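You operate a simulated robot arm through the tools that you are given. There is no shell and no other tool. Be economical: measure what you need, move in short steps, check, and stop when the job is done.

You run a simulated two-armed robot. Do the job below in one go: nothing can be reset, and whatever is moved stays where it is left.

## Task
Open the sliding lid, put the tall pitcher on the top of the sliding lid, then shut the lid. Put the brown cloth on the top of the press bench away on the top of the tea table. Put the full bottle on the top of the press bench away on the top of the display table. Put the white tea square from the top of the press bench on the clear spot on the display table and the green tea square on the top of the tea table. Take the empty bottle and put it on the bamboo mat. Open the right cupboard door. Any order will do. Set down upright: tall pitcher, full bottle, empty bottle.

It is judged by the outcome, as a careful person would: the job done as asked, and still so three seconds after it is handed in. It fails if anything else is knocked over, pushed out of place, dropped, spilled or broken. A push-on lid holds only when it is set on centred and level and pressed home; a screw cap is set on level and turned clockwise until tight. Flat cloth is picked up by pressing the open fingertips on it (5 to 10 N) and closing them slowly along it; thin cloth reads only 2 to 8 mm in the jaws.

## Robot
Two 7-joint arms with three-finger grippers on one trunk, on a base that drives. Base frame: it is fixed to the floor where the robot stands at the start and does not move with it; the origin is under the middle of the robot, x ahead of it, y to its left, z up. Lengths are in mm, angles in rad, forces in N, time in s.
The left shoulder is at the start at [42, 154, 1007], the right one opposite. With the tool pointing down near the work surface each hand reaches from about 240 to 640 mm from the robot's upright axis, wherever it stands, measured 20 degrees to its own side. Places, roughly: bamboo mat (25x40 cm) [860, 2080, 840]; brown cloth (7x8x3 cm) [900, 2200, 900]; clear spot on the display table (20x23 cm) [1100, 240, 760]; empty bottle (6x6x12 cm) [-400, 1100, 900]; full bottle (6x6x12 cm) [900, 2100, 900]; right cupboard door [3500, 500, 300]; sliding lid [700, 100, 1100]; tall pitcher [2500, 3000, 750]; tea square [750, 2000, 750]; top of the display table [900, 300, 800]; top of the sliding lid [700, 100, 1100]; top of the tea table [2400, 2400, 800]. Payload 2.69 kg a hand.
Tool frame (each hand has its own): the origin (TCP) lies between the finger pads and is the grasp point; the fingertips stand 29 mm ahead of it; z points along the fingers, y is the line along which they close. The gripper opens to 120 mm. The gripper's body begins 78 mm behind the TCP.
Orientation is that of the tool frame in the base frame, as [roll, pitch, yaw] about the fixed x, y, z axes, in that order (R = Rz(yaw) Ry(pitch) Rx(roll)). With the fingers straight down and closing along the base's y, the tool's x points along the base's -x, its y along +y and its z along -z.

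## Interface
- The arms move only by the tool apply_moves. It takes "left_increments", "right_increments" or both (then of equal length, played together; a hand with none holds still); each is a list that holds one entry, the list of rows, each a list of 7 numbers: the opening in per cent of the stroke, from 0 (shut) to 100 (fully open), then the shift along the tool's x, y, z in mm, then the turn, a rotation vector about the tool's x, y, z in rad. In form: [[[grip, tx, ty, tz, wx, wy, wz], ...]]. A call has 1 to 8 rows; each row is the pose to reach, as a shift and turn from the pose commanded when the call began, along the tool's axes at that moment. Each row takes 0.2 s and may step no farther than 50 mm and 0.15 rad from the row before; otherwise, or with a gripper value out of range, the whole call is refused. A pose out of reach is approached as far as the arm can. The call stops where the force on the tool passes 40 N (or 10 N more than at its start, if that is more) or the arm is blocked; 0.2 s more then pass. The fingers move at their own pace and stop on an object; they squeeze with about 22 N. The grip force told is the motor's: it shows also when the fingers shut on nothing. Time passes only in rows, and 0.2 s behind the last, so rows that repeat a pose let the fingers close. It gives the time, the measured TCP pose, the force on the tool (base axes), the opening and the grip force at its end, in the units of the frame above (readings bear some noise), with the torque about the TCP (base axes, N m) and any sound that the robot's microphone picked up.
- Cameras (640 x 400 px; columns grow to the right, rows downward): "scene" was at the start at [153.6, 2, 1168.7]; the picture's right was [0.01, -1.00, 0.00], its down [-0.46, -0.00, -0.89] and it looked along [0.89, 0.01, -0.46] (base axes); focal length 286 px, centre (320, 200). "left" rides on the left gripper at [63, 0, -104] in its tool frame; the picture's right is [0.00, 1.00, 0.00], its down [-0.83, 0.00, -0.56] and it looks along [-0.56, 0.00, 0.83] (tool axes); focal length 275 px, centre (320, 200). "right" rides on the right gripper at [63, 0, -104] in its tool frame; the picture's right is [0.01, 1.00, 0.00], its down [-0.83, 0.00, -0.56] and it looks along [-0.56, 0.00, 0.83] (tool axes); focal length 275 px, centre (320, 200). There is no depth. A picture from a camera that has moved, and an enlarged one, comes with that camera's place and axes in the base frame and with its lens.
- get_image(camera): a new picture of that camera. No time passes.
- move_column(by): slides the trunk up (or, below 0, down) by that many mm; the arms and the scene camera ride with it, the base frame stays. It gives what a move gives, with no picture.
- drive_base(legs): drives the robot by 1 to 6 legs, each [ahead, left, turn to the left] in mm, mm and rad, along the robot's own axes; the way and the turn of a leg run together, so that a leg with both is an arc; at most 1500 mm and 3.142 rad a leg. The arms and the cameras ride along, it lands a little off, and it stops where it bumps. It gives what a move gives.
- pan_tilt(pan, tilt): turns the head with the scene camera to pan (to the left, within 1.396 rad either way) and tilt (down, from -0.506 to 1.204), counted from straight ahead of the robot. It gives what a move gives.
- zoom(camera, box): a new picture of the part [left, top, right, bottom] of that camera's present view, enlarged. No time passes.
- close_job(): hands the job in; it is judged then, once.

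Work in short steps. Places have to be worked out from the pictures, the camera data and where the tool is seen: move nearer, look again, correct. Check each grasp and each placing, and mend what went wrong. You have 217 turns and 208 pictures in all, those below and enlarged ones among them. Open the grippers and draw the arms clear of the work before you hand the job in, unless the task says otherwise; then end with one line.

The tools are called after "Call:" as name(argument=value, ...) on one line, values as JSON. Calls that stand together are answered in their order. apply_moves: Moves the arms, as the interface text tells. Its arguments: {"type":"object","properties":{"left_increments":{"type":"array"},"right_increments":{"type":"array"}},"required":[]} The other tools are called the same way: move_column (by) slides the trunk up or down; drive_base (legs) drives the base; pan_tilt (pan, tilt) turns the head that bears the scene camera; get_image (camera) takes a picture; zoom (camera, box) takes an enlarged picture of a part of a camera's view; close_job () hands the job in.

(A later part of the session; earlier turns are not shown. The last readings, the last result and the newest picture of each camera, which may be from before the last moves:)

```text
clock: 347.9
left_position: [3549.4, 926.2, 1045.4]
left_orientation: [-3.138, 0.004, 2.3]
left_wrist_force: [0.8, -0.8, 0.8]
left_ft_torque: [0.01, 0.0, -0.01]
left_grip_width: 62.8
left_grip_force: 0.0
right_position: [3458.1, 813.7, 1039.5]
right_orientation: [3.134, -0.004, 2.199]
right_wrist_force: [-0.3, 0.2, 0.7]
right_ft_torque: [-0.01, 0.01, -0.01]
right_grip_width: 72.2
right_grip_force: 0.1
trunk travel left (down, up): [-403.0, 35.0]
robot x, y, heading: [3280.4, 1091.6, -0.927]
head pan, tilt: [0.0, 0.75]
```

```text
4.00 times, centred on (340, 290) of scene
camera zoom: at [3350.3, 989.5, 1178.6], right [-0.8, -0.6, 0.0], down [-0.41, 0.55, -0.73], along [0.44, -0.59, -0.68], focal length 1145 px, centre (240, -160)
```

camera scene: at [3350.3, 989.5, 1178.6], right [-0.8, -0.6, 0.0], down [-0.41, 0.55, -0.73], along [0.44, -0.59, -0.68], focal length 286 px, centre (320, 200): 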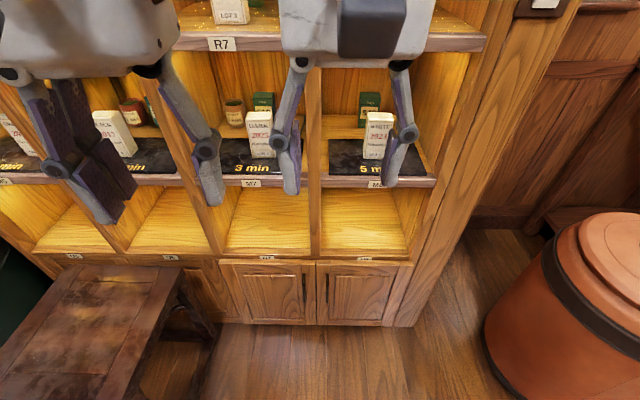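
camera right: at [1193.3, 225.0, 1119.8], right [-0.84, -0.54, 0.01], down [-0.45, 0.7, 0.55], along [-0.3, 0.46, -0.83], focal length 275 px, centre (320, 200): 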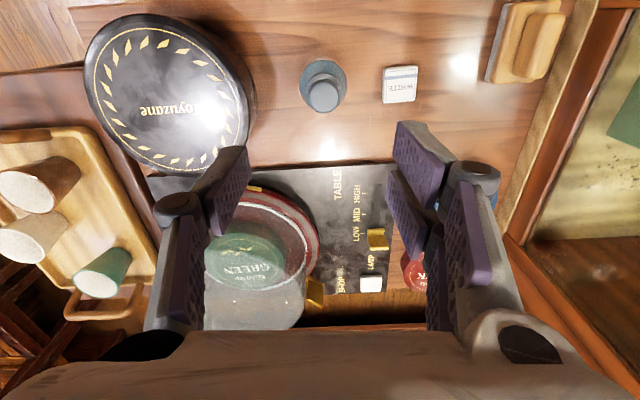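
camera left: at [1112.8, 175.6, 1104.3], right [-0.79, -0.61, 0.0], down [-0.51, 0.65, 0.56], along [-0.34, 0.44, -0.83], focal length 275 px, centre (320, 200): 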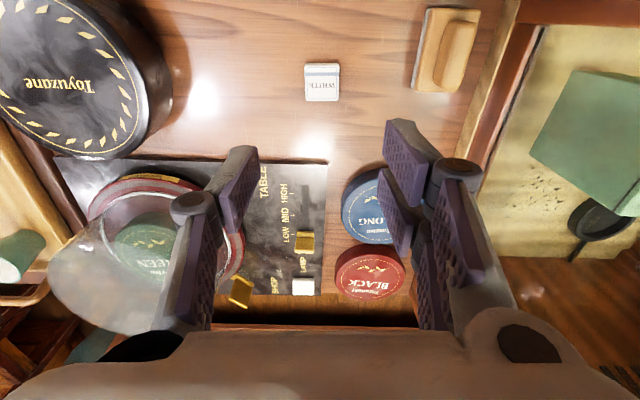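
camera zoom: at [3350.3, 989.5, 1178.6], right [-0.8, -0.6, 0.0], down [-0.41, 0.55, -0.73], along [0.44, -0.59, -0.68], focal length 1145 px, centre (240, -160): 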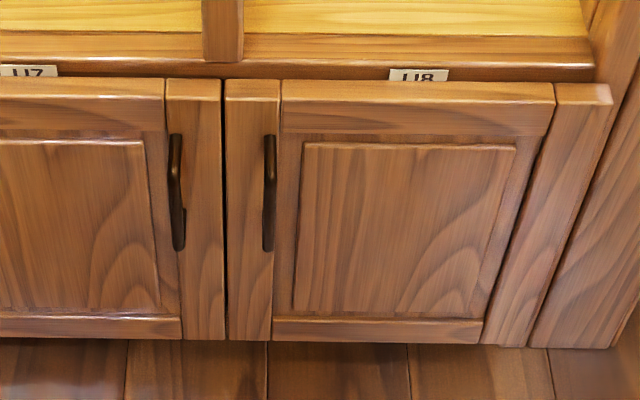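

The right door's bar pull is at ≈[3628,578], z 180–370; hinge ≈[3470,432]. I lower the trunk fully, then tilt the right hand forward and down.

Call:
move_column(by=-400)

Call:
apply_moves(right_increments=[[[60, 0, 0, 25, 0, -0.14, 0], [60, 0, 0, 55, 0, -0.28, 0], [60, 0, 0, 90, 0, -0.42, 0], [60, 0, 0, 125, 0, -0.56, 0], [60, 0, 0, 160, 0, -0.7, 0], [60, 0, 0, 195, 0, -0.84, 0], [60, 0, 0, 230, 0, -0.98, 0], [60, 0, 0, 260, 0, -1.12, 0]]])

Call:
get_image(camera="right")

Call:
get_image(camera="scene")

```text
clock: 351.0
left_position: [3551.5, 925.5, 688.5]
left_orientation: [-3.138, -0.003, 2.299]
left_wrist_force: [-0.7, 1.0, 0.9]
left_ft_torque: [-0.03, 0.0, 0.01]
left_grip_width: 62.1
left_grip_force: 0.1
right_position: [3461.4, 805.8, 677.3]
right_orientation: [-3.139, -0.03, 2.172]
right_wrist_force: [0.0, 0.3, -0.4]
right_ft_torque: [-0.06, -0.04, 0.0]
right_grip_width: 72.1
right_grip_force: 0.0
trunk travel left (down, up): [-48.0, 390.0]
robot x, y, heading: [3280.8, 1088.8, -0.927]
head pan, tilt: [0.0, 0.75]
stopped: the force on the tool passed its limit at 56 N (the readings are from after the stop); the commanded pose is now the measured one
```

```text
clock: 351.7
left_position: [3551.1, 925.5, 690.4]
left_orientation: [-3.141, -0.002, 2.298]
left_wrist_force: [-0.3, 1.0, -1.0]
left_ft_torque: [0.0, 0.0, -0.01]
left_grip_width: 62.2
left_grip_force: 0.2
right_position: [3504.6, 782.9, 631.4]
right_orientation: [3.026, 0.249, 1.928]
right_wrist_force: [0.7, -0.1, 0.1]
right_ft_torque: [-0.03, -0.01, 0.01]
right_grip_width: 72.1
right_grip_force: 0.0
trunk travel left (down, up): [-48.0, 390.0]
robot x, y, heading: [3280.5, 1088.1, -0.931]
head pan, tilt: [0.0, 0.75]
stopped in row 3 (right hand): the arm was blocked; the commanded pose is now the measured one
```

```text
65 pictures are left
camera right: at [3463.1, 860.8, 716.6], right [0.92, 0.38, 0.11], down [0.18, -0.65, 0.74], along [0.35, -0.66, -0.66], focal length 275 px, centre (320, 200)
```

right: 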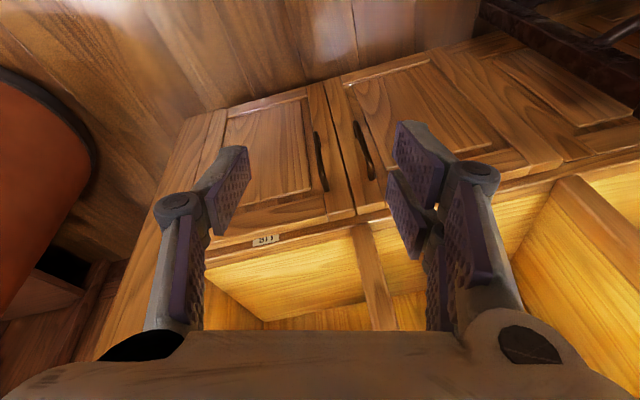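

```text
64 pictures are left
camera scene: at [3434.3, 878.7, 806.7], right [-0.79, -0.61, 0.0], down [-0.32, 0.41, -0.85], along [0.52, -0.68, -0.52], focal length 286 px, centre (320, 200)
```

scene: 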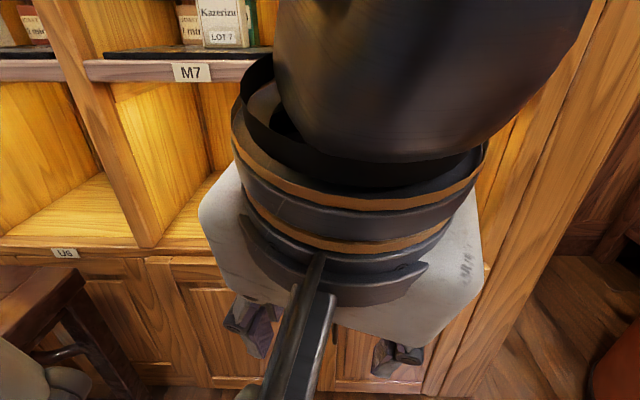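

The lowered trunk leans forward, so the hand got too close to the body. I back the base 150 mm first.

Call:
drive_base(legs=[[-160, 0, 0]])

Call:
apply_moves(right_increments=[[[60, -28, 7, 8, 0, 0, 0], [60, -56, 15, 16, -0.01, -0.12, -0.04], [60, -84, 22, 24, -0.022, -0.25, -0.082], [60, -112, 30, 31, -0.033, -0.375, -0.123], [60, -140, 37, 39, -0.044, -0.5, -0.164], [60, -160, 43, 45, -0.055, -0.62, -0.2], [60, -175, 47, 49, -0.066, -0.74, -0.24], [60, -187, 50, 52, -0.074, -0.834, -0.274]]])

Call:
get_image(camera="right")

Call:
get_image(camera="scene")

```text
clock: 353.1
left_position: [3454.4, 1055.6, 689.4]
left_orientation: [3.141, -0.001, 2.301]
left_wrist_force: [-0.4, 1.0, -0.1]
left_ft_torque: [0.0, -0.02, 0.02]
left_grip_width: 62.1
left_grip_force: 0.1
right_position: [3408.4, 911.9, 631.0]
right_orientation: [3.026, 0.248, 1.931]
right_wrist_force: [0.0, 0.8, 0.2]
right_ft_torque: [0.03, 0.01, 0.0]
right_grip_width: 72.0
right_grip_force: 0.1
trunk travel left (down, up): [-48.0, 390.0]
robot x, y, heading: [3181.3, 1219.5, -0.929]
head pan, tilt: [0.0, 0.75]
```

```text
clock: 354.9
left_position: [3455.9, 1055.0, 688.9]
left_orientation: [-3.14, -0.002, 2.302]
left_wrist_force: [-0.8, 0.0, 1.0]
left_ft_torque: [0.01, 0.0, 0.06]
left_grip_width: 62.5
left_grip_force: 0.0
right_position: [3531.1, 752.1, 632.0]
right_orientation: [-3.142, 1.105, 2.212]
right_wrist_force: [0.5, 0.0, 0.5]
right_ft_torque: [-0.01, -0.02, 0.03]
right_grip_width: 72.1
right_grip_force: 0.1
trunk travel left (down, up): [-48.0, 390.0]
robot x, y, heading: [3178.7, 1216.9, -0.924]
head pan, tilt: [0.0, 0.75]
```

```text
63 pictures are left
camera right: at [3458.0, 849.8, 623.2], right [0.8, 0.6, 0.0], down [-0.07, 0.1, 0.99], along [0.6, -0.79, 0.12], focal length 275 px, centre (320, 200)
```

right: 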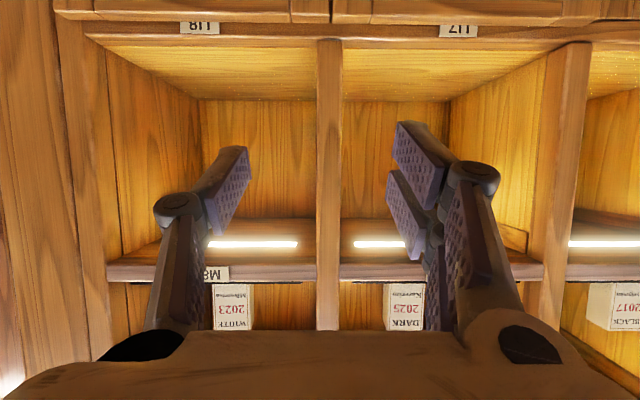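

```text
62 pictures are left
camera scene: at [3333.2, 1013.2, 789.1], right [-0.8, -0.6, 0.0], down [-0.41, 0.55, -0.73], along [0.44, -0.58, -0.68], focal length 286 px, centre (320, 200)
```

scene: 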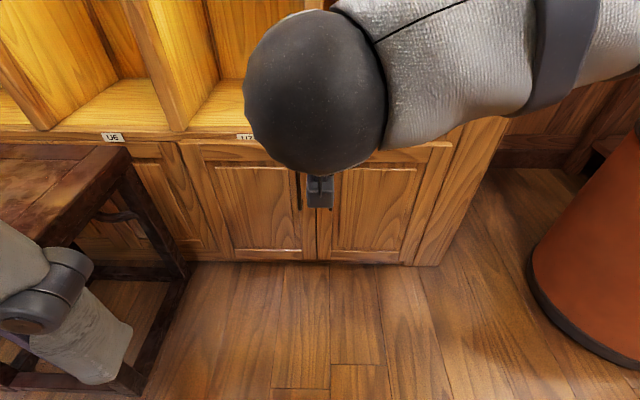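

The hand is tilted forward as wanted. I lower it to z≈400, keeping ~130 mm in front of the pull.

Call:
apply_moves(right_increments=[[[60, 30, -5, 26, 0, 0, 0], [60, 60, -9, 53, 0, 0, 0], [60, 90, -14, 80, 0, 0, 0], [60, 120, -18, 106, 0, 0, 0], [60, 150, -23, 132, 0, 0, 0], [60, 179, -27, 159, 0, 0, 0]]])

Call:
get_image(camera="right")

Call:
get_image(camera="scene")

```text
clock: 356.4
left_position: [3453.8, 1053.9, 688.8]
left_orientation: [-3.138, -0.002, 2.302]
left_wrist_force: [-0.2, 0.7, -0.7]
left_ft_torque: [-0.01, -0.01, -0.01]
left_grip_width: 62.2
left_grip_force: 0.1
right_position: [3547.5, 686.1, 398.8]
right_orientation: [-3.141, 1.104, 2.211]
right_wrist_force: [-0.5, 0.2, -0.2]
right_ft_torque: [0.01, -0.01, 0.0]
right_grip_width: 71.9
right_grip_force: 0.0
trunk travel left (down, up): [-48.0, 390.0]
robot x, y, heading: [3183.2, 1218.1, -0.927]
head pan, tilt: [0.0, 0.75]
```

```text
61 pictures are left
camera right: at [3474.6, 784.3, 389.1], right [0.8, 0.6, 0.0], down [-0.07, 0.1, 0.99], along [0.6, -0.79, 0.12], focal length 275 px, centre (320, 200)
```

right: 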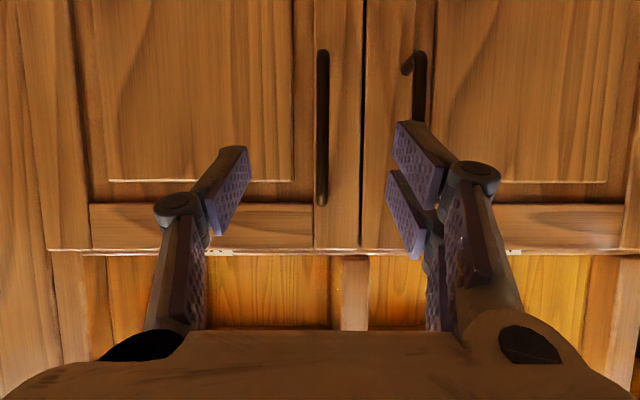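

```text
60 pictures are left
camera scene: at [3333.2, 1013.2, 789.1], right [-0.8, -0.6, 0.0], down [-0.41, 0.55, -0.73], along [0.44, -0.58, -0.68], focal length 286 px, centre (320, 200)
```

scene: 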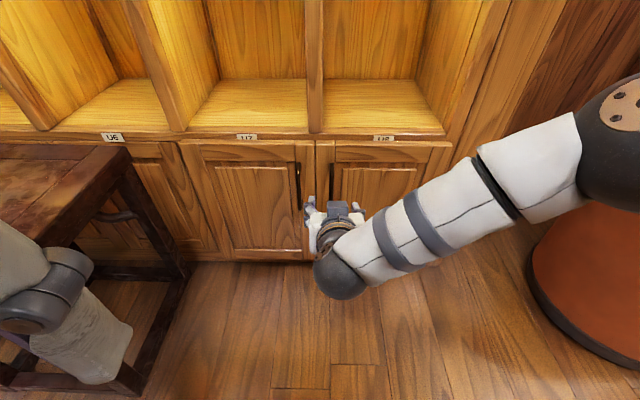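

The bar is dead-centre between the fingers. I advance ~122 mm onto it (fingers open) and look.

Call:
apply_moves(right_increments=[[[60, -10, 0, 40, 0, 0, 0], [60, -20, 0, 75, 0, 0, 0], [60, -28, 0, 103, 0, 0, 0]]])

Call:
get_image(camera="right")

```text
clock: 357.1
left_position: [3455.0, 1055.3, 688.8]
left_orientation: [-3.141, -0.001, 2.301]
left_wrist_force: [0.2, -0.3, -0.6]
left_ft_torque: [-0.01, 0.0, 0.05]
left_grip_width: 62.4
left_grip_force: 0.0
right_position: [3606.6, 609.5, 380.5]
right_orientation: [3.141, 1.098, 2.22]
right_wrist_force: [-5.8, 19.2, 1.0]
right_ft_torque: [-0.17, -0.13, 0.8]
right_grip_width: 84.0
right_grip_force: 7.9
trunk travel left (down, up): [-48.0, 390.0]
robot x, y, heading: [3179.8, 1222.4, -0.927]
head pan, tilt: [0.0, 0.75]
```

```text
59 pictures are left
camera right: at [3535.8, 706.9, 371.8], right [0.8, 0.61, 0.0], down [-0.07, 0.1, 0.99], along [0.6, -0.79, 0.12], focal length 275 px, centre (320, 200)
```

right: 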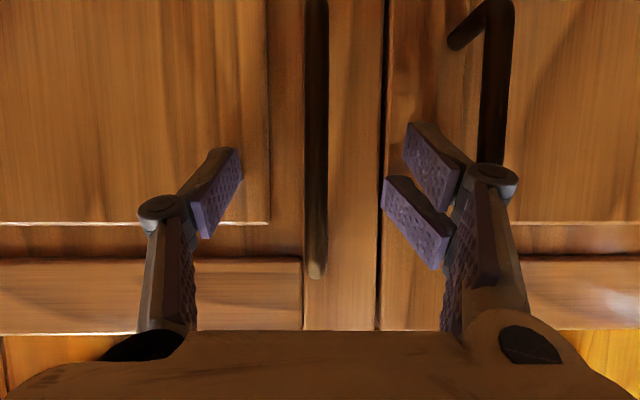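

A finger touches the neighbouring pull; I back off 25 mm, narrow the opening to ~36 mm and advance again.

Call:
apply_moves(right_increments=[[[60, 0, 0, -25, 0, 0, 0], [30, 0, 0, -25, 0, 0, 0], [30, 0, -1, -10, 0, 0, 0], [30, 0, -1, 3, 0, 0, 0], [30, -2, -1, 12, 0, 0, 0]]])

Call:
get_image(camera="right")

```text
clock: 358.1
left_position: [3453.5, 1056.0, 689.1]
left_orientation: [-3.139, -0.002, 2.303]
left_wrist_force: [0.8, -0.6, 0.6]
left_ft_torque: [-0.03, 0.01, 0.01]
left_grip_width: 62.5
left_grip_force: 0.1
right_position: [3607.6, 612.7, 378.5]
right_orientation: [-3.137, 1.096, 2.228]
right_wrist_force: [-21.1, 15.9, 5.3]
right_ft_torque: [-0.86, -0.08, 1.16]
right_grip_width: 19.0
right_grip_force: 30.3
trunk travel left (down, up): [-48.0, 390.0]
robot x, y, heading: [3180.5, 1217.3, -0.925]
head pan, tilt: [0.0, 0.75]
stopped in row 4 (right hand): the force on the tool passed its limit at 82 N (the readings are from after the stop); the commanded pose is now the measured one
```

```text
58 pictures are left
camera right: at [3534.0, 709.9, 370.9], right [0.79, 0.61, -0.01], down [-0.07, 0.09, 0.99], along [0.61, -0.79, 0.12], focal length 275 px, centre (320, 200)
```

right: 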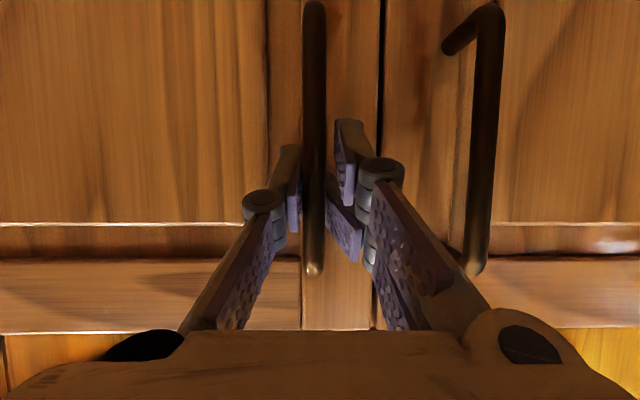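

The bar is between the fingers. I ease back 6 mm and close on it.

Call:
apply_moves(right_increments=[[[25, 0, 0, -6, 0, 0, 0], [5, 0, -3, -6, 0, 0, 0], [0, 0, -3, -6, 0, 0, 0], [0, 0, -3, -6, 0, 0, 0]]])

Call:
get_image(camera="right")

```text
clock: 359.1
left_position: [3453.8, 1056.1, 689.9]
left_orientation: [-3.138, -0.001, 2.304]
left_wrist_force: [0.3, 0.0, 0.2]
left_ft_torque: [-0.01, 0.01, -0.01]
left_grip_width: 62.1
left_grip_force: 0.1
right_position: [3604.0, 614.0, 384.7]
right_orientation: [3.139, 1.1, 2.223]
right_wrist_force: [4.4, 11.3, 6.5]
right_ft_torque: [-0.57, 0.0, 0.04]
right_grip_width: 10.8
right_grip_force: 37.2
trunk travel left (down, up): [-48.0, 390.0]
robot x, y, heading: [3178.9, 1216.3, -0.924]
head pan, tilt: [0.0, 0.75]
```

```text
57 pictures are left
camera right: at [3530.0, 711.5, 374.6], right [0.79, 0.61, 0.0], down [-0.07, 0.1, 0.99], along [0.61, -0.79, 0.12], focal length 275 px, centre (320, 200)
```

right: 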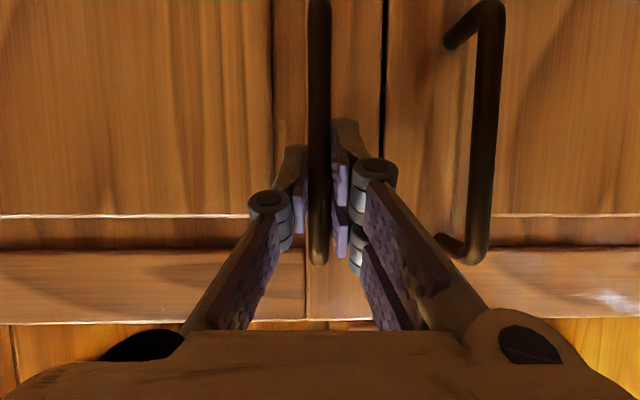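

Gripped on the bar. I pull it along the door's arc, turning the hand with it, for the first ~0.36 rad.

Call:
apply_moves(right_increments=[[[0, 6, -2, -12, -0.053, 0, -0.027], [0, 12, -6, -23, -0.107, 0, -0.054], [0, 17, -10, -35, -0.16, 0, -0.082], [0, 23, -15, -46, -0.214, 0, -0.109], [0, 29, -20, -56, -0.267, 0, -0.136], [0, 34, -26, -67, -0.32, 0, -0.163]]])

Call:
get_image(camera="right")

Call:
get_image(camera="scene")

```text
clock: 360.0
left_position: [3453.4, 1054.9, 689.6]
left_orientation: [-3.14, 0.0, 2.3]
left_wrist_force: [0.4, 0.3, 0.0]
left_ft_torque: [0.0, 0.01, 0.01]
left_grip_width: 62.5
left_grip_force: 0.1
right_position: [3573.2, 640.4, 383.8]
right_orientation: [-3.128, 1.112, 2.395]
right_wrist_force: [-0.1, 0.4, 6.4]
right_ft_torque: [0.56, -0.41, 0.07]
right_grip_width: 9.1
right_grip_force: 36.0
right hand out of reach, approached as far as the arm can: row 3, 4
trunk travel left (down, up): [-48.0, 390.0]
robot x, y, heading: [3182.9, 1216.4, -0.928]
head pan, tilt: [0.0, 0.75]
stopped in row 4 (right hand): the force on the tool passed its limit at 50 N (the readings are from after the stop); the commanded pose is now the measured one
```

```text
56 pictures are left
camera right: at [3486.2, 724.5, 373.4], right [0.68, 0.73, -0.01], down [-0.09, 0.1, 0.99], along [0.72, -0.68, 0.13], focal length 275 px, centre (320, 200)
```

right: 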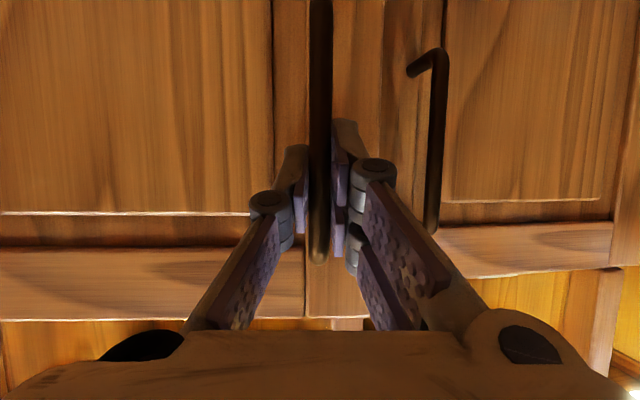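

```text
55 pictures are left
camera scene: at [3332.0, 1013.4, 789.1], right [-0.8, -0.6, 0.0], down [-0.41, 0.55, -0.73], along [0.44, -0.59, -0.68], focal length 286 px, centre (320, 200)
```

scene: 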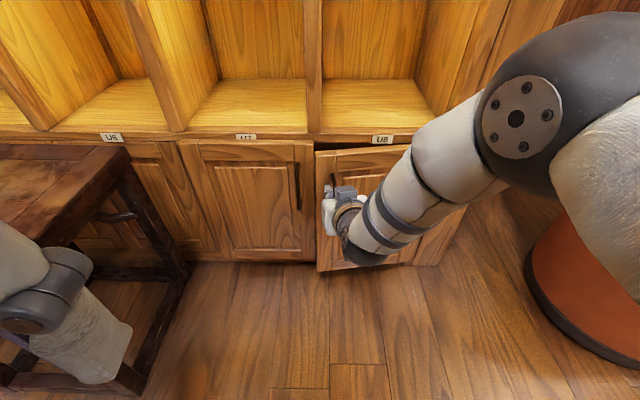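

The door is opening. The arm is near its limit, so I continue the arc by moving the base back and right in small legs, the fingers pivoting on the bar.

Call:
drive_base(legs=[[-26, -10, 0], [-24, -13, 0], [-21, -16, 0]])

Call:
get_image(camera="scene")

```text
clock: 361.9
left_position: [3377.6, 1088.8, 688.6]
left_orientation: [-3.139, -0.001, 2.298]
left_wrist_force: [0.1, 0.1, 0.2]
left_ft_torque: [-0.03, 0.02, 0.02]
left_grip_width: 62.4
left_grip_force: 0.1
right_position: [3502.1, 680.5, 383.5]
right_orientation: [-3.136, 1.11, 2.4]
right_wrist_force: [0.0, 0.5, 4.9]
right_ft_torque: [0.61, -0.15, 0.01]
right_grip_width: 8.8
right_grip_force: 37.0
trunk travel left (down, up): [-48.0, 390.0]
robot x, y, heading: [3101.9, 1250.8, -0.929]
head pan, tilt: [0.0, 0.75]
stopped in leg 3: the force on the tool passed its limit at 43 N (the readings are from after the stop); the commanded pose is now the measured one
```

```text
54 pictures are left
camera scene: at [3256.1, 1048.3, 789.1], right [-0.8, -0.6, 0.0], down [-0.41, 0.55, -0.73], along [0.44, -0.59, -0.68], focal length 286 px, centre (320, 200)
```

scene: 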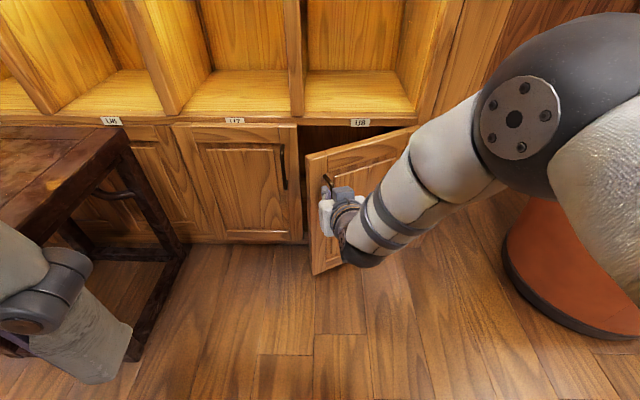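

The door is ~40° open. I continue the arc, now more to the right.

Call:
drive_base(legs=[[-18, -18, 0], [-17, -22, 0], [-14, -26, 0], [-10, -28, 0]])

Call:
get_image(camera="scene")

```text
clock: 363.2
left_position: [3337.2, 1094.0, 689.9]
left_orientation: [-3.14, 0.001, 2.302]
left_wrist_force: [0.4, -0.5, 0.7]
left_ft_torque: [0.0, -0.02, -0.01]
left_grip_width: 62.6
left_grip_force: 0.1
right_position: [3464.2, 690.5, 382.4]
right_orientation: [3.139, 1.11, 2.409]
right_wrist_force: [0.6, 0.5, 3.4]
right_ft_torque: [0.32, -0.02, -0.01]
right_grip_width: 8.5
right_grip_force: 36.8
trunk travel left (down, up): [-48.0, 390.0]
robot x, y, heading: [3062.7, 1256.4, -0.923]
head pan, tilt: [0.0, 0.75]
stopped in leg 2: the force on the tool passed its limit at 43 N (the readings are from after the stop); the commanded pose is now the measured one
```

```text
53 pictures are left
camera scene: at [3215.0, 1052.6, 789.1], right [-0.8, -0.6, 0.0], down [-0.41, 0.54, -0.73], along [0.44, -0.58, -0.68], focal length 286 px, centre (320, 200)
```

scene: 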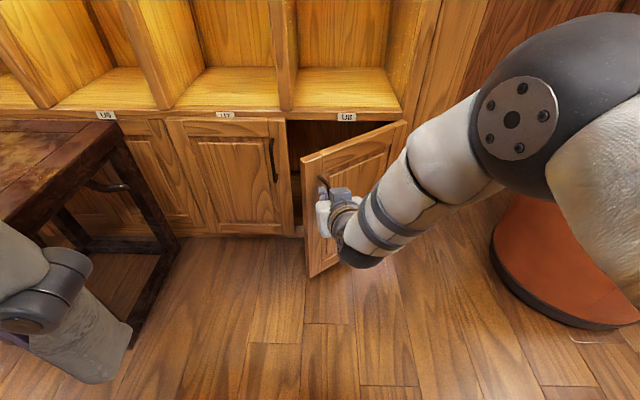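

Call:
drive_base(legs=[[-12, -20, 0], [-10, -22, 0], [-7, -24, 0], [-4, -25, 0]])

Call:
get_image(camera="scene")

```text
clock: 364.4
left_position: [3310.1, 1092.1, 689.3]
left_orientation: [-3.141, -0.001, 2.303]
left_wrist_force: [-0.4, 0.0, -0.2]
left_ft_torque: [0.0, -0.02, -0.01]
left_grip_width: 62.4
left_grip_force: 0.1
right_position: [3443.3, 694.4, 383.0]
right_orientation: [3.131, 1.107, 2.418]
right_wrist_force: [0.8, 2.3, 2.9]
right_ft_torque: [0.13, 0.36, -0.02]
right_grip_width: 8.6
right_grip_force: 36.3
trunk travel left (down, up): [-48.0, 390.0]
robot x, y, heading: [3033.5, 1255.6, -0.921]
head pan, tilt: [0.0, 0.75]
stopped in leg 2: the force on the tool passed its limit at 43 N (the readings are from after the stop); the commanded pose is now the measured one
```

```text
52 pictures are left
camera scene: at [3188.0, 1050.1, 789.1], right [-0.8, -0.6, 0.0], down [-0.41, 0.54, -0.73], along [0.44, -0.58, -0.68], focal length 286 px, centre (320, 200)
```

scene: 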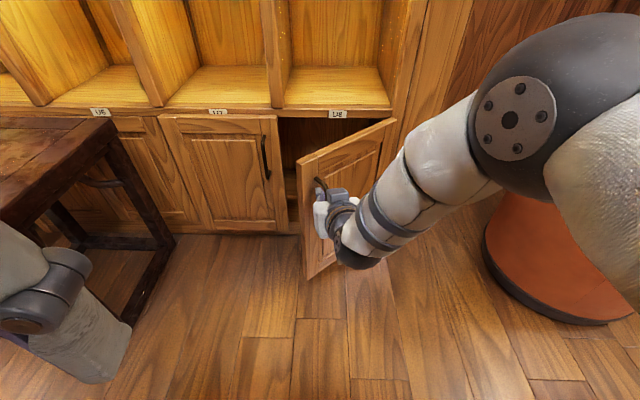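

The door is ~60° open. I release the bar, back the hand out, then will push the door further from its inner side.

Call:
apply_moves(right_increments=[[[15, 0, 0, 0, 0, 0, 0], [30, 0, 0, 0, 0, 0, 0], [30, 0, 0, -30, 0, 0, 0], [30, 0, 0, -60, 0, 0, 0], [10, 0, 0, -90, 0, 0, 0], [0, 0, 0, -90, 0, 0, 0]]])

Call:
drive_base(legs=[[0, 120, 0]])

Call:
get_image(camera="scene")

Call:
get_image(camera="right")

```text
clock: 365.8
left_position: [3309.6, 1090.8, 689.2]
left_orientation: [-3.139, 0.001, 2.304]
left_wrist_force: [-0.2, -0.2, -0.5]
left_ft_torque: [-0.02, 0.01, -0.03]
left_grip_width: 62.4
left_grip_force: 0.1
right_position: [3380.4, 746.5, 422.2]
right_orientation: [3.133, 1.108, 2.416]
right_wrist_force: [0.9, -0.2, -0.3]
right_ft_torque: [-0.01, -0.02, -0.01]
right_grip_width: 0.0
right_grip_force: 21.7
trunk travel left (down, up): [-48.0, 390.0]
robot x, y, heading: [3033.8, 1257.1, -0.922]
head pan, tilt: [0.0, 0.75]
```

```text
clock: 367.4
left_position: [3406.4, 1164.9, 690.0]
left_orientation: [-3.14, 0.0, 2.304]
left_wrist_force: [0.1, 0.7, -0.2]
left_ft_torque: [0.01, 0.01, -0.02]
left_grip_width: 62.2
left_grip_force: 0.1
right_position: [3477.9, 820.9, 420.9]
right_orientation: [3.132, 1.108, 2.415]
right_wrist_force: [0.8, -0.1, -0.1]
right_ft_torque: [-0.02, 0.01, 0.0]
right_grip_width: 0.1
right_grip_force: 22.3
trunk travel left (down, up): [-48.0, 390.0]
robot x, y, heading: [3134.5, 1328.3, -0.922]
head pan, tilt: [0.0, 0.75]
```

```text
51 pictures are left
camera scene: at [3285.6, 1123.7, 789.1], right [-0.8, -0.6, 0.0], down [-0.41, 0.54, -0.73], along [0.44, -0.58, -0.68], focal length 286 px, centre (320, 200)
```

scene: 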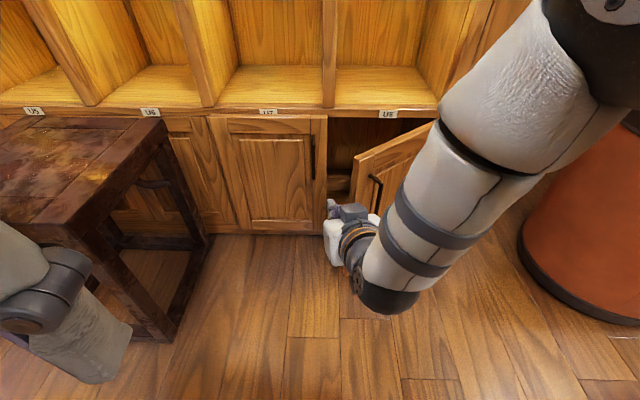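

```text
50 pictures are left
camera right: at [3386.9, 901.8, 412.5], right [0.66, 0.75, 0.0], down [-0.09, 0.08, 0.99], along [0.75, -0.65, 0.13], focal length 275 px, centre (320, 200)
```

right: 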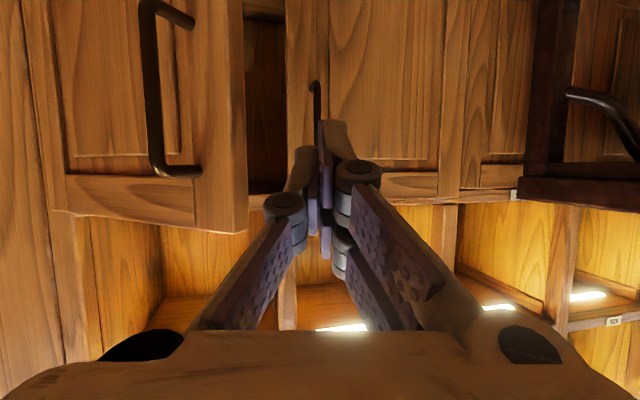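

I move the base 100 mm forward and extend the closed fingers into the opening, inside the door's free edge.

Call:
drive_base(legs=[[100, 10, 0]])

Call:
apply_moves(right_increments=[[[0, -18, 0, 36, 0, 0, 0], [0, -36, 0, 71, 0, 0, 0]]])

Call:
get_image(camera="scene")

Call:
get_image(camera="right")

```text
clock: 368.6
left_position: [3476.8, 1090.4, 689.1]
left_orientation: [-3.14, 0.001, 2.302]
left_wrist_force: [-0.9, -0.1, -0.1]
left_ft_torque: [0.03, 0.0, 0.0]
left_grip_width: 62.5
left_grip_force: 0.1
right_position: [3546.3, 745.6, 421.8]
right_orientation: [3.133, 1.106, 2.413]
right_wrist_force: [0.4, 0.4, 0.5]
right_ft_torque: [0.0, -0.01, 0.01]
right_grip_width: 0.2
right_grip_force: 22.3
trunk travel left (down, up): [-48.0, 390.0]
robot x, y, heading: [3201.6, 1252.1, -0.925]
head pan, tilt: [0.0, 0.75]
```

```text
clock: 369.2
left_position: [3476.2, 1090.1, 689.5]
left_orientation: [-3.141, -0.002, 2.303]
left_wrist_force: [-0.1, -0.1, -0.2]
left_ft_torque: [0.01, 0.04, 0.03]
left_grip_width: 62.4
left_grip_force: 0.2
right_position: [3606.7, 693.9, 423.0]
right_orientation: [3.137, 1.108, 2.417]
right_wrist_force: [-0.1, -0.5, 0.5]
right_ft_torque: [0.01, 0.01, -0.01]
right_grip_width: 0.1
right_grip_force: 22.6
trunk travel left (down, up): [-48.0, 390.0]
robot x, y, heading: [3201.4, 1253.7, -0.926]
head pan, tilt: [0.0, 0.75]
```

```text
49 pictures are left
camera scene: at [3354.4, 1048.6, 789.1], right [-0.8, -0.6, 0.0], down [-0.41, 0.54, -0.73], along [0.44, -0.58, -0.68], focal length 286 px, centre (320, 200)
```

scene: 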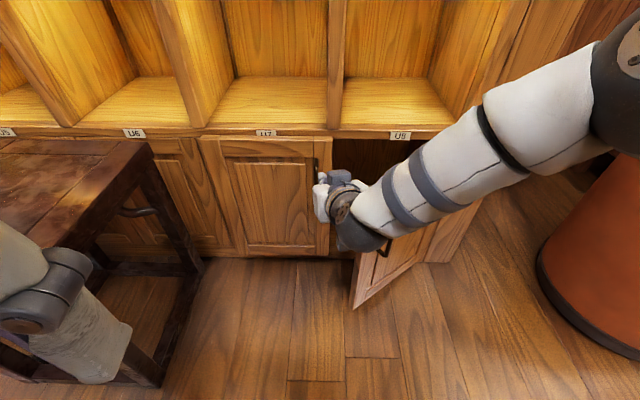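

```text
48 pictures are left
camera right: at [3515.0, 775.2, 414.3], right [0.66, 0.75, 0.0], down [-0.09, 0.08, 0.99], along [0.75, -0.65, 0.13], focal length 275 px, centre (320, 200)
```

right: 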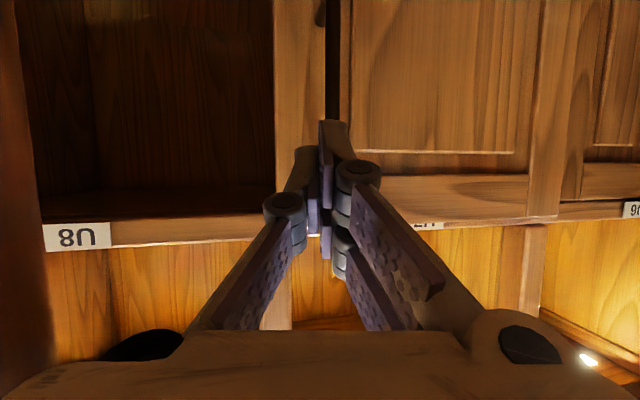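

The fingers are inside the opening. I strafe right to push the door further open.

Call:
drive_base(legs=[[0, -110, 0]])

Call:
get_image(camera="scene")

```text
clock: 370.1
left_position: [3462.6, 1081.3, 689.0]
left_orientation: [-3.141, 0.001, 2.307]
left_wrist_force: [0.5, 0.5, -0.2]
left_ft_torque: [0.0, 0.02, -0.01]
left_grip_width: 62.5
left_grip_force: 0.1
right_position: [3598.2, 696.2, 423.4]
right_orientation: [3.121, 1.1, 2.424]
right_wrist_force: [0.2, 2.1, 0.1]
right_ft_torque: [-0.07, 0.02, -0.12]
right_grip_width: 0.4
right_grip_force: 21.6
trunk travel left (down, up): [-48.0, 390.0]
robot x, y, heading: [3188.1, 1242.9, -0.922]
head pan, tilt: [0.0, 0.75]
stopped in leg 1: the force on the tool passed its limit at 54 N (the readings are from after the stop); the commanded pose is now the measured one
```

```text
47 pictures are left
camera scene: at [3341.6, 1039.3, 789.1], right [-0.8, -0.6, 0.0], down [-0.41, 0.54, -0.73], along [0.44, -0.58, -0.68], focal length 286 px, centre (320, 200)
```

scene: 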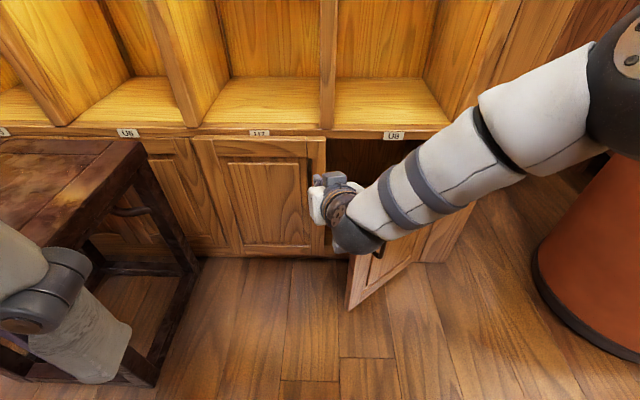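

The door needs a slow push. I push right with the arm in small steps.

Call:
apply_moves(right_increments=[[[0, 0, -6, 0, 0, 0, 0], [0, 0, -12, 0, 0, 0, 0], [0, 0, -18, 0, 0, 0, 0], [0, 0, -24, 0, 0, 0, 0], [0, 0, -30, 0, 0, 0, 0], [0, 0, -36, 0, 0, 0, 0], [0, 0, -42, 0, 0, 0, 0], [0, 0, -48, 0, 0, 0, 0]]])

Call:
get_image(camera="scene")

Call:
get_image(camera="right")

```text
clock: 370.6
left_position: [3464.1, 1082.3, 690.0]
left_orientation: [3.141, -0.001, 2.306]
left_wrist_force: [0.2, -0.4, 0.4]
left_ft_torque: [-0.01, 0.0, 0.0]
left_grip_width: 62.3
left_grip_force: 0.1
right_position: [3598.0, 697.2, 423.1]
right_orientation: [3.109, 1.096, 2.431]
right_wrist_force: [1.3, 4.0, 0.5]
right_ft_torque: [-0.13, 0.11, -0.32]
right_grip_width: 0.1
right_grip_force: 21.8
trunk travel left (down, up): [-48.0, 390.0]
robot x, y, heading: [3188.2, 1243.8, -0.922]
head pan, tilt: [0.0, 0.75]
stopped in row 2 (right hand): the force on the tool passed its limit at 47 N (the readings are from after the stop); the commanded pose is now the measured one
```

```text
46 pictures are left
camera scene: at [3342.3, 1040.3, 789.1], right [-0.8, -0.61, 0.0], down [-0.41, 0.54, -0.73], along [0.44, -0.58, -0.68], focal length 286 px, centre (320, 200)
```

scene: 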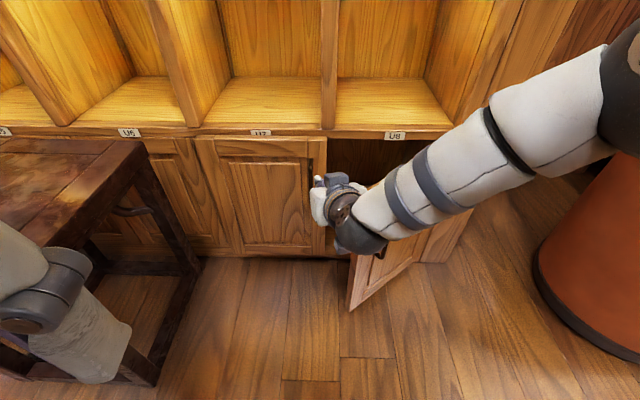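

```text
45 pictures are left
camera right: at [3503.5, 774.5, 413.7], right [0.63, 0.78, 0.01], down [-0.1, 0.06, 0.99], along [0.77, -0.62, 0.11], focal length 275 px, centre (320, 200)
```

right: 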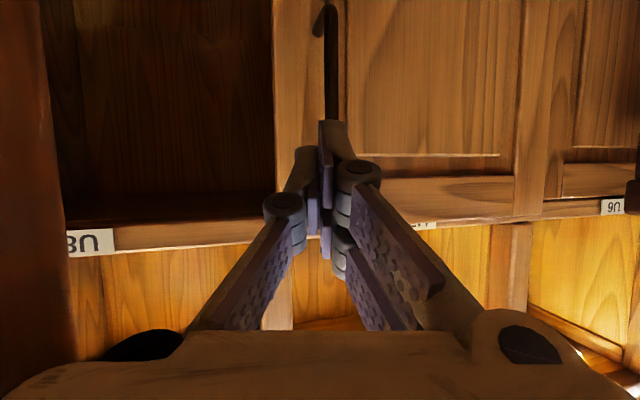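

The gripper body presses the door's edge along its length. I change the push direction: base back-and-right (world −x), square to the door.

Call:
drive_base(legs=[[-12, -16, 0], [-18, -24, 0], [-18, -24, 0]])

Call:
get_image(camera="scene")

```text
clock: 371.6
left_position: [3444.3, 1084.1, 689.3]
left_orientation: [3.141, -0.001, 2.311]
left_wrist_force: [0.0, -0.5, -0.6]
left_ft_torque: [-0.01, 0.01, 0.05]
left_grip_width: 62.3
left_grip_force: 0.1
right_position: [3578.7, 702.5, 420.1]
right_orientation: [3.099, 1.089, 2.434]
right_wrist_force: [0.3, -0.2, -0.2]
right_ft_torque: [-0.01, 0.01, 0.01]
right_grip_width: 0.0
right_grip_force: 22.3
trunk travel left (down, up): [-48.0, 390.0]
robot x, y, heading: [3166.8, 1248.7, -0.92]
head pan, tilt: [0.0, 0.75]
stopped in leg 1: the robot was blocked; the commanded pose is now the measured one
```

```text
44 pictures are left
camera scene: at [3322.7, 1041.0, 789.1], right [-0.79, -0.61, 0.0], down [-0.41, 0.54, -0.73], along [0.44, -0.58, -0.68], focal length 286 px, centre (320, 200)
```

scene: 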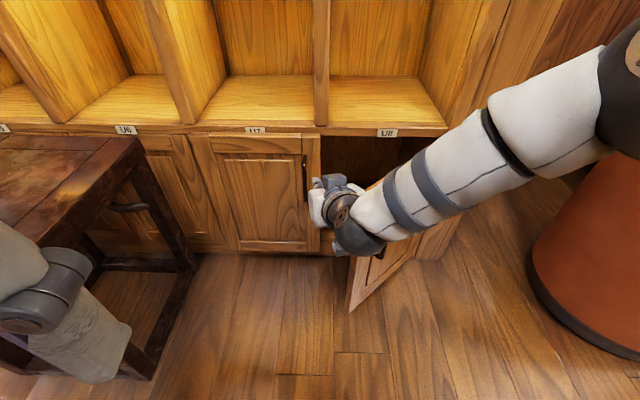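

I withdraw the hand upward and back to see the door's true state.

Call:
apply_moves(right_increments=[[[0, -30, 8, -15, 0, 0, 0], [0, -60, 12, -30, 0, 0, 0], [0, -90, 12, -45, 0, 0, 0], [0, -110, 12, -75, 0, 0, 0], [0, -130, 12, -110, 0, 0, 0], [0, -150, 12, -145, 0, 0, 0]]])

Call:
get_image(camera="scene")

```text
clock: 373.0
left_position: [3443.9, 1083.1, 690.5]
left_orientation: [-3.141, -0.002, 2.308]
left_wrist_force: [0.6, 0.0, -1.1]
left_ft_torque: [-0.03, 0.01, 0.0]
left_grip_width: 62.5
left_grip_force: 0.1
right_position: [3535.3, 745.1, 621.8]
right_orientation: [3.104, 1.09, 2.436]
right_wrist_force: [0.6, 0.1, 0.4]
right_ft_torque: [0.03, -0.01, -0.01]
right_grip_width: 0.0
right_grip_force: 22.3
trunk travel left (down, up): [-48.0, 390.0]
robot x, y, heading: [3169.9, 1243.8, -0.914]
head pan, tilt: [0.0, 0.75]
```

```text
43 pictures are left
camera scene: at [3322.7, 1041.0, 789.1], right [-0.79, -0.61, 0.0], down [-0.41, 0.54, -0.73], along [0.44, -0.58, -0.68], focal length 286 px, centre (320, 200)
```

scene: 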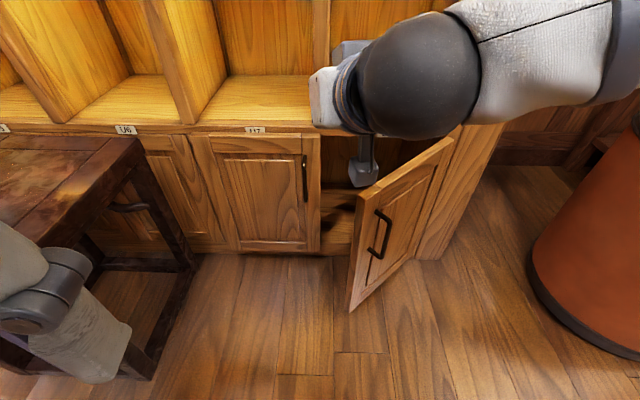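

The door is about 40° open, hinge nearer [3405,420]. I turn the hand back to vertical to push the inner face squarely from above.

Call:
apply_moves(right_increments=[[[0, 0, 0, 0, 0, 0.137, 0], [0, 0, 0, 0, 0, 0.274, 0], [0, 0, 0, 0, 0, 0.411, 0], [0, 0, 0, 0, 0, 0.548, 0], [0, 0, 0, 0, 0, 0.685, 0], [0, 0, 0, 0, 0, 0.822, 0], [0, 0, 0, 0, 0, 0.96, 0], [0, 0, 0, 0, 0, 1.09, 0]]])

Call:
get_image(camera="right")

```text
clock: 374.8
left_position: [3443.8, 1083.6, 689.0]
left_orientation: [3.139, -0.001, 2.308]
left_wrist_force: [0.0, -0.5, 0.6]
left_ft_torque: [-0.02, 0.03, 0.02]
left_grip_width: 62.2
left_grip_force: 0.0
right_position: [3535.4, 752.2, 619.8]
right_orientation: [3.123, 0.005, 2.475]
right_wrist_force: [-0.5, 0.3, -0.5]
right_ft_torque: [0.04, -0.03, 0.02]
right_grip_width: 0.0
right_grip_force: 21.7
right hand out of reach, approached as far as the arm can: row 8
trunk travel left (down, up): [-48.0, 390.0]
robot x, y, heading: [3166.2, 1247.9, -0.918]
head pan, tilt: [0.0, 0.75]
```

```text
42 pictures are left
camera right: at [3484.7, 790.4, 724.5], right [0.61, 0.79, 0.02], down [0.65, -0.52, 0.56], along [0.45, -0.33, -0.83], focal length 275 px, centre (320, 200)
```

right: 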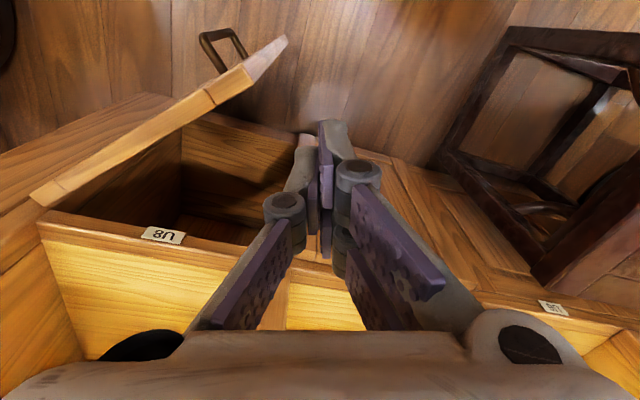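

From above, the door is ~44° open with its free edge near [3482,750]. I lower the fingers inside it at [3512,690].

Call:
apply_moves(right_increments=[[[0, -5, -15, 40, 0, 0, 0], [0, -10, -35, 80, 0, 0, 0], [0, -15, -50, 120, 0, 0, 0], [0, -20, -63, 160, 0, 0, 0], [0, -20, -63, 198, 0, 0, 0]]])

Call:
get_image(camera="right")

```text
clock: 376.0
left_position: [3444.4, 1083.2, 690.5]
left_orientation: [3.141, -0.001, 2.308]
left_wrist_force: [-0.3, 0.5, -0.4]
left_ft_torque: [-0.03, 0.04, 0.01]
left_grip_width: 62.5
left_grip_force: 0.1
right_position: [3513.4, 689.8, 420.3]
right_orientation: [3.123, -0.001, 2.472]
right_wrist_force: [-1.1, -0.8, -0.5]
right_ft_torque: [0.01, -0.03, -0.04]
right_grip_width: 0.0
right_grip_force: 22.1
trunk travel left (down, up): [-48.0, 390.0]
robot x, y, heading: [3169.0, 1244.5, -0.917]
head pan, tilt: [0.0, 0.75]
```

```text
41 pictures are left
camera right: at [3463.3, 727.5, 524.9], right [0.62, 0.79, 0.02], down [0.65, -0.52, 0.56], along [0.45, -0.33, -0.83], focal length 275 px, centre (320, 200)
```

right: 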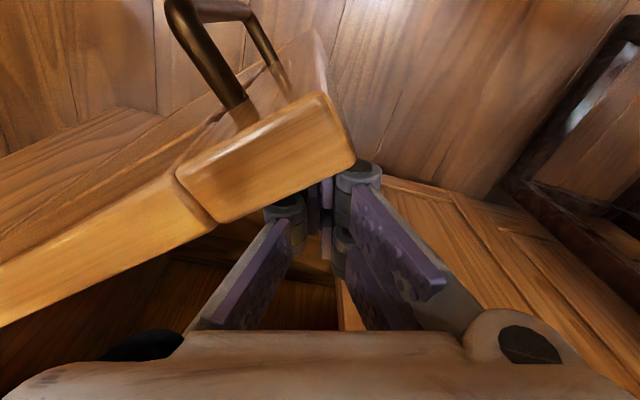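

Fingers are inside the door. I push square to it in small steps.

Call:
apply_moves(right_increments=[[[0, 9, -5, 0, 0, 0, 0], [0, 18, -9, 0, 0, 0, 0], [0, 26, -14, 0, 0, 0, 0], [0, 35, -19, 0, 0, 0, 0], [0, 44, -23, 0, 0, 0, 0], [0, 53, -28, 0, 0, 0, 0], [0, 62, -32, 0, 0, 0, 0], [0, 70, -36, 0, 0, 0, 0]]])

Call:
get_image(camera="right")

```text
clock: 377.8
left_position: [3445.1, 1081.6, 689.2]
left_orientation: [-3.141, -0.001, 2.31]
left_wrist_force: [0.5, 0.4, 0.1]
left_ft_torque: [-0.01, 0.01, 0.01]
left_grip_width: 62.3
left_grip_force: 0.1
right_position: [3436.6, 705.2, 419.8]
right_orientation: [3.123, -0.001, 2.471]
right_wrist_force: [0.1, 0.6, 0.2]
right_ft_torque: [0.0, 0.02, 0.0]
right_grip_width: 0.0
right_grip_force: 22.0
trunk travel left (down, up): [-48.0, 390.0]
robot x, y, heading: [3170.4, 1244.3, -0.915]
head pan, tilt: [0.0, 0.75]
```

```text
40 pictures are left
camera right: at [3386.5, 744.7, 524.4], right [0.62, 0.79, 0.02], down [0.65, -0.52, 0.56], along [0.45, -0.33, -0.83], focal length 275 px, centre (320, 200)
```

right: 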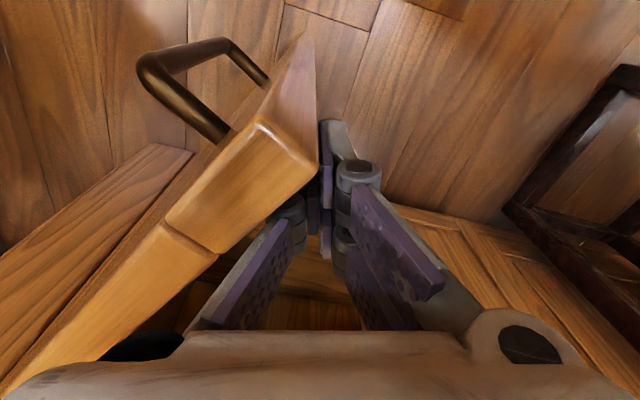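

It swings freely. I continue along the arc toward ~85°.

Call:
apply_moves(right_increments=[[[0, 11, -10, 0, 0, 0, 0], [0, 22, -22, 0, 0, 0, 0], [0, 33, -34, 0, 0, 0, 0], [0, 43, -47, 0, 0, 0, 0], [0, 53, -60, 0, 0, 0, 0], [0, 62, -74, 0, 0, 0, 0], [0, 70, -89, 0, 0, 0, 0], [0, 77, -104, 0, 0, 0, 0]]])

Call:
get_image(camera="scene")

```text
clock: 379.6
left_position: [3445.1, 1084.1, 690.2]
left_orientation: [3.141, 0.0, 2.31]
left_wrist_force: [-0.3, -0.9, -0.1]
left_ft_torque: [0.0, 0.02, 0.02]
left_grip_width: 62.8
left_grip_force: 0.0
right_position: [3311.7, 673.8, 417.1]
right_orientation: [3.122, 0.002, 2.472]
right_wrist_force: [-0.4, -0.9, 0.1]
right_ft_torque: [0.0, -0.01, -0.01]
right_grip_width: 0.0
right_grip_force: 21.9
trunk travel left (down, up): [-48.0, 390.0]
robot x, y, heading: [3165.6, 1243.8, -0.913]
head pan, tilt: [0.0, 0.75]
```

```text
39 pictures are left
camera scene: at [3322.7, 1041.0, 789.1], right [-0.79, -0.61, 0.0], down [-0.41, 0.54, -0.73], along [0.44, -0.58, -0.68], focal length 286 px, centre (320, 200)
```

scene: 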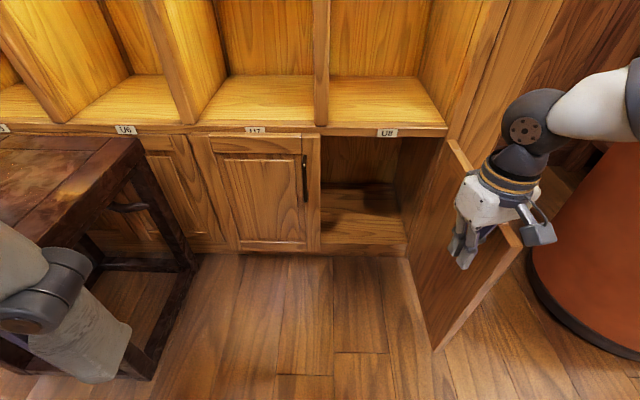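

The door is open ~90°. I withdraw the hand: sideways off the door, then up.

Call:
apply_moves(right_increments=[[[0, -8, 25, 0, 0, 0, 0], [0, -16, 45, 0, 0, 0, 0], [0, -16, 45, -45, 0, 0, 0], [0, -16, 45, -90, 0, 0, 0], [0, -16, 45, -135, 0, 0, 0], [0, -16, 45, -180, 0, 0, 0], [0, -16, 60, -215, 0, 0, 0]]])

Call:
get_image(camera="scene")

```text
clock: 381.2
left_position: [3444.2, 1083.2, 689.7]
left_orientation: [-3.141, 0.0, 2.31]
left_wrist_force: [0.0, -0.2, -0.9]
left_ft_torque: [0.0, 0.03, 0.0]
left_grip_width: 62.7
left_grip_force: 0.1
right_position: [3355.8, 704.1, 634.7]
right_orientation: [3.123, 0.001, 2.471]
right_wrist_force: [0.9, -0.5, 0.1]
right_ft_torque: [0.01, 0.02, 0.02]
right_grip_width: 0.0
right_grip_force: 21.4
trunk travel left (down, up): [-48.0, 390.0]
robot x, y, heading: [3168.6, 1246.5, -0.918]
head pan, tilt: [0.0, 0.75]
```

```text
38 pictures are left
camera scene: at [3322.6, 1041.0, 789.1], right [-0.79, -0.61, 0.0], down [-0.41, 0.54, -0.73], along [0.44, -0.58, -0.68], focal length 286 px, centre (320, 200)
```

scene: 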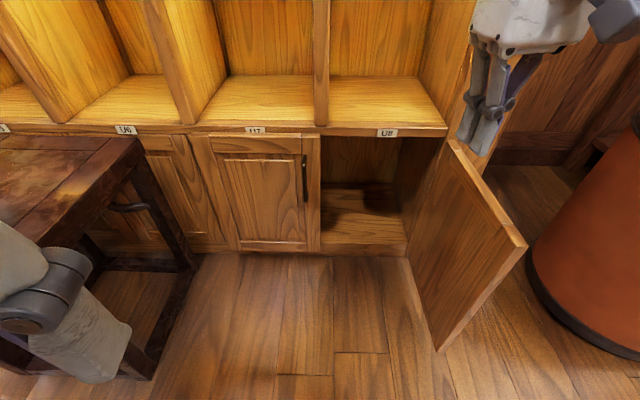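

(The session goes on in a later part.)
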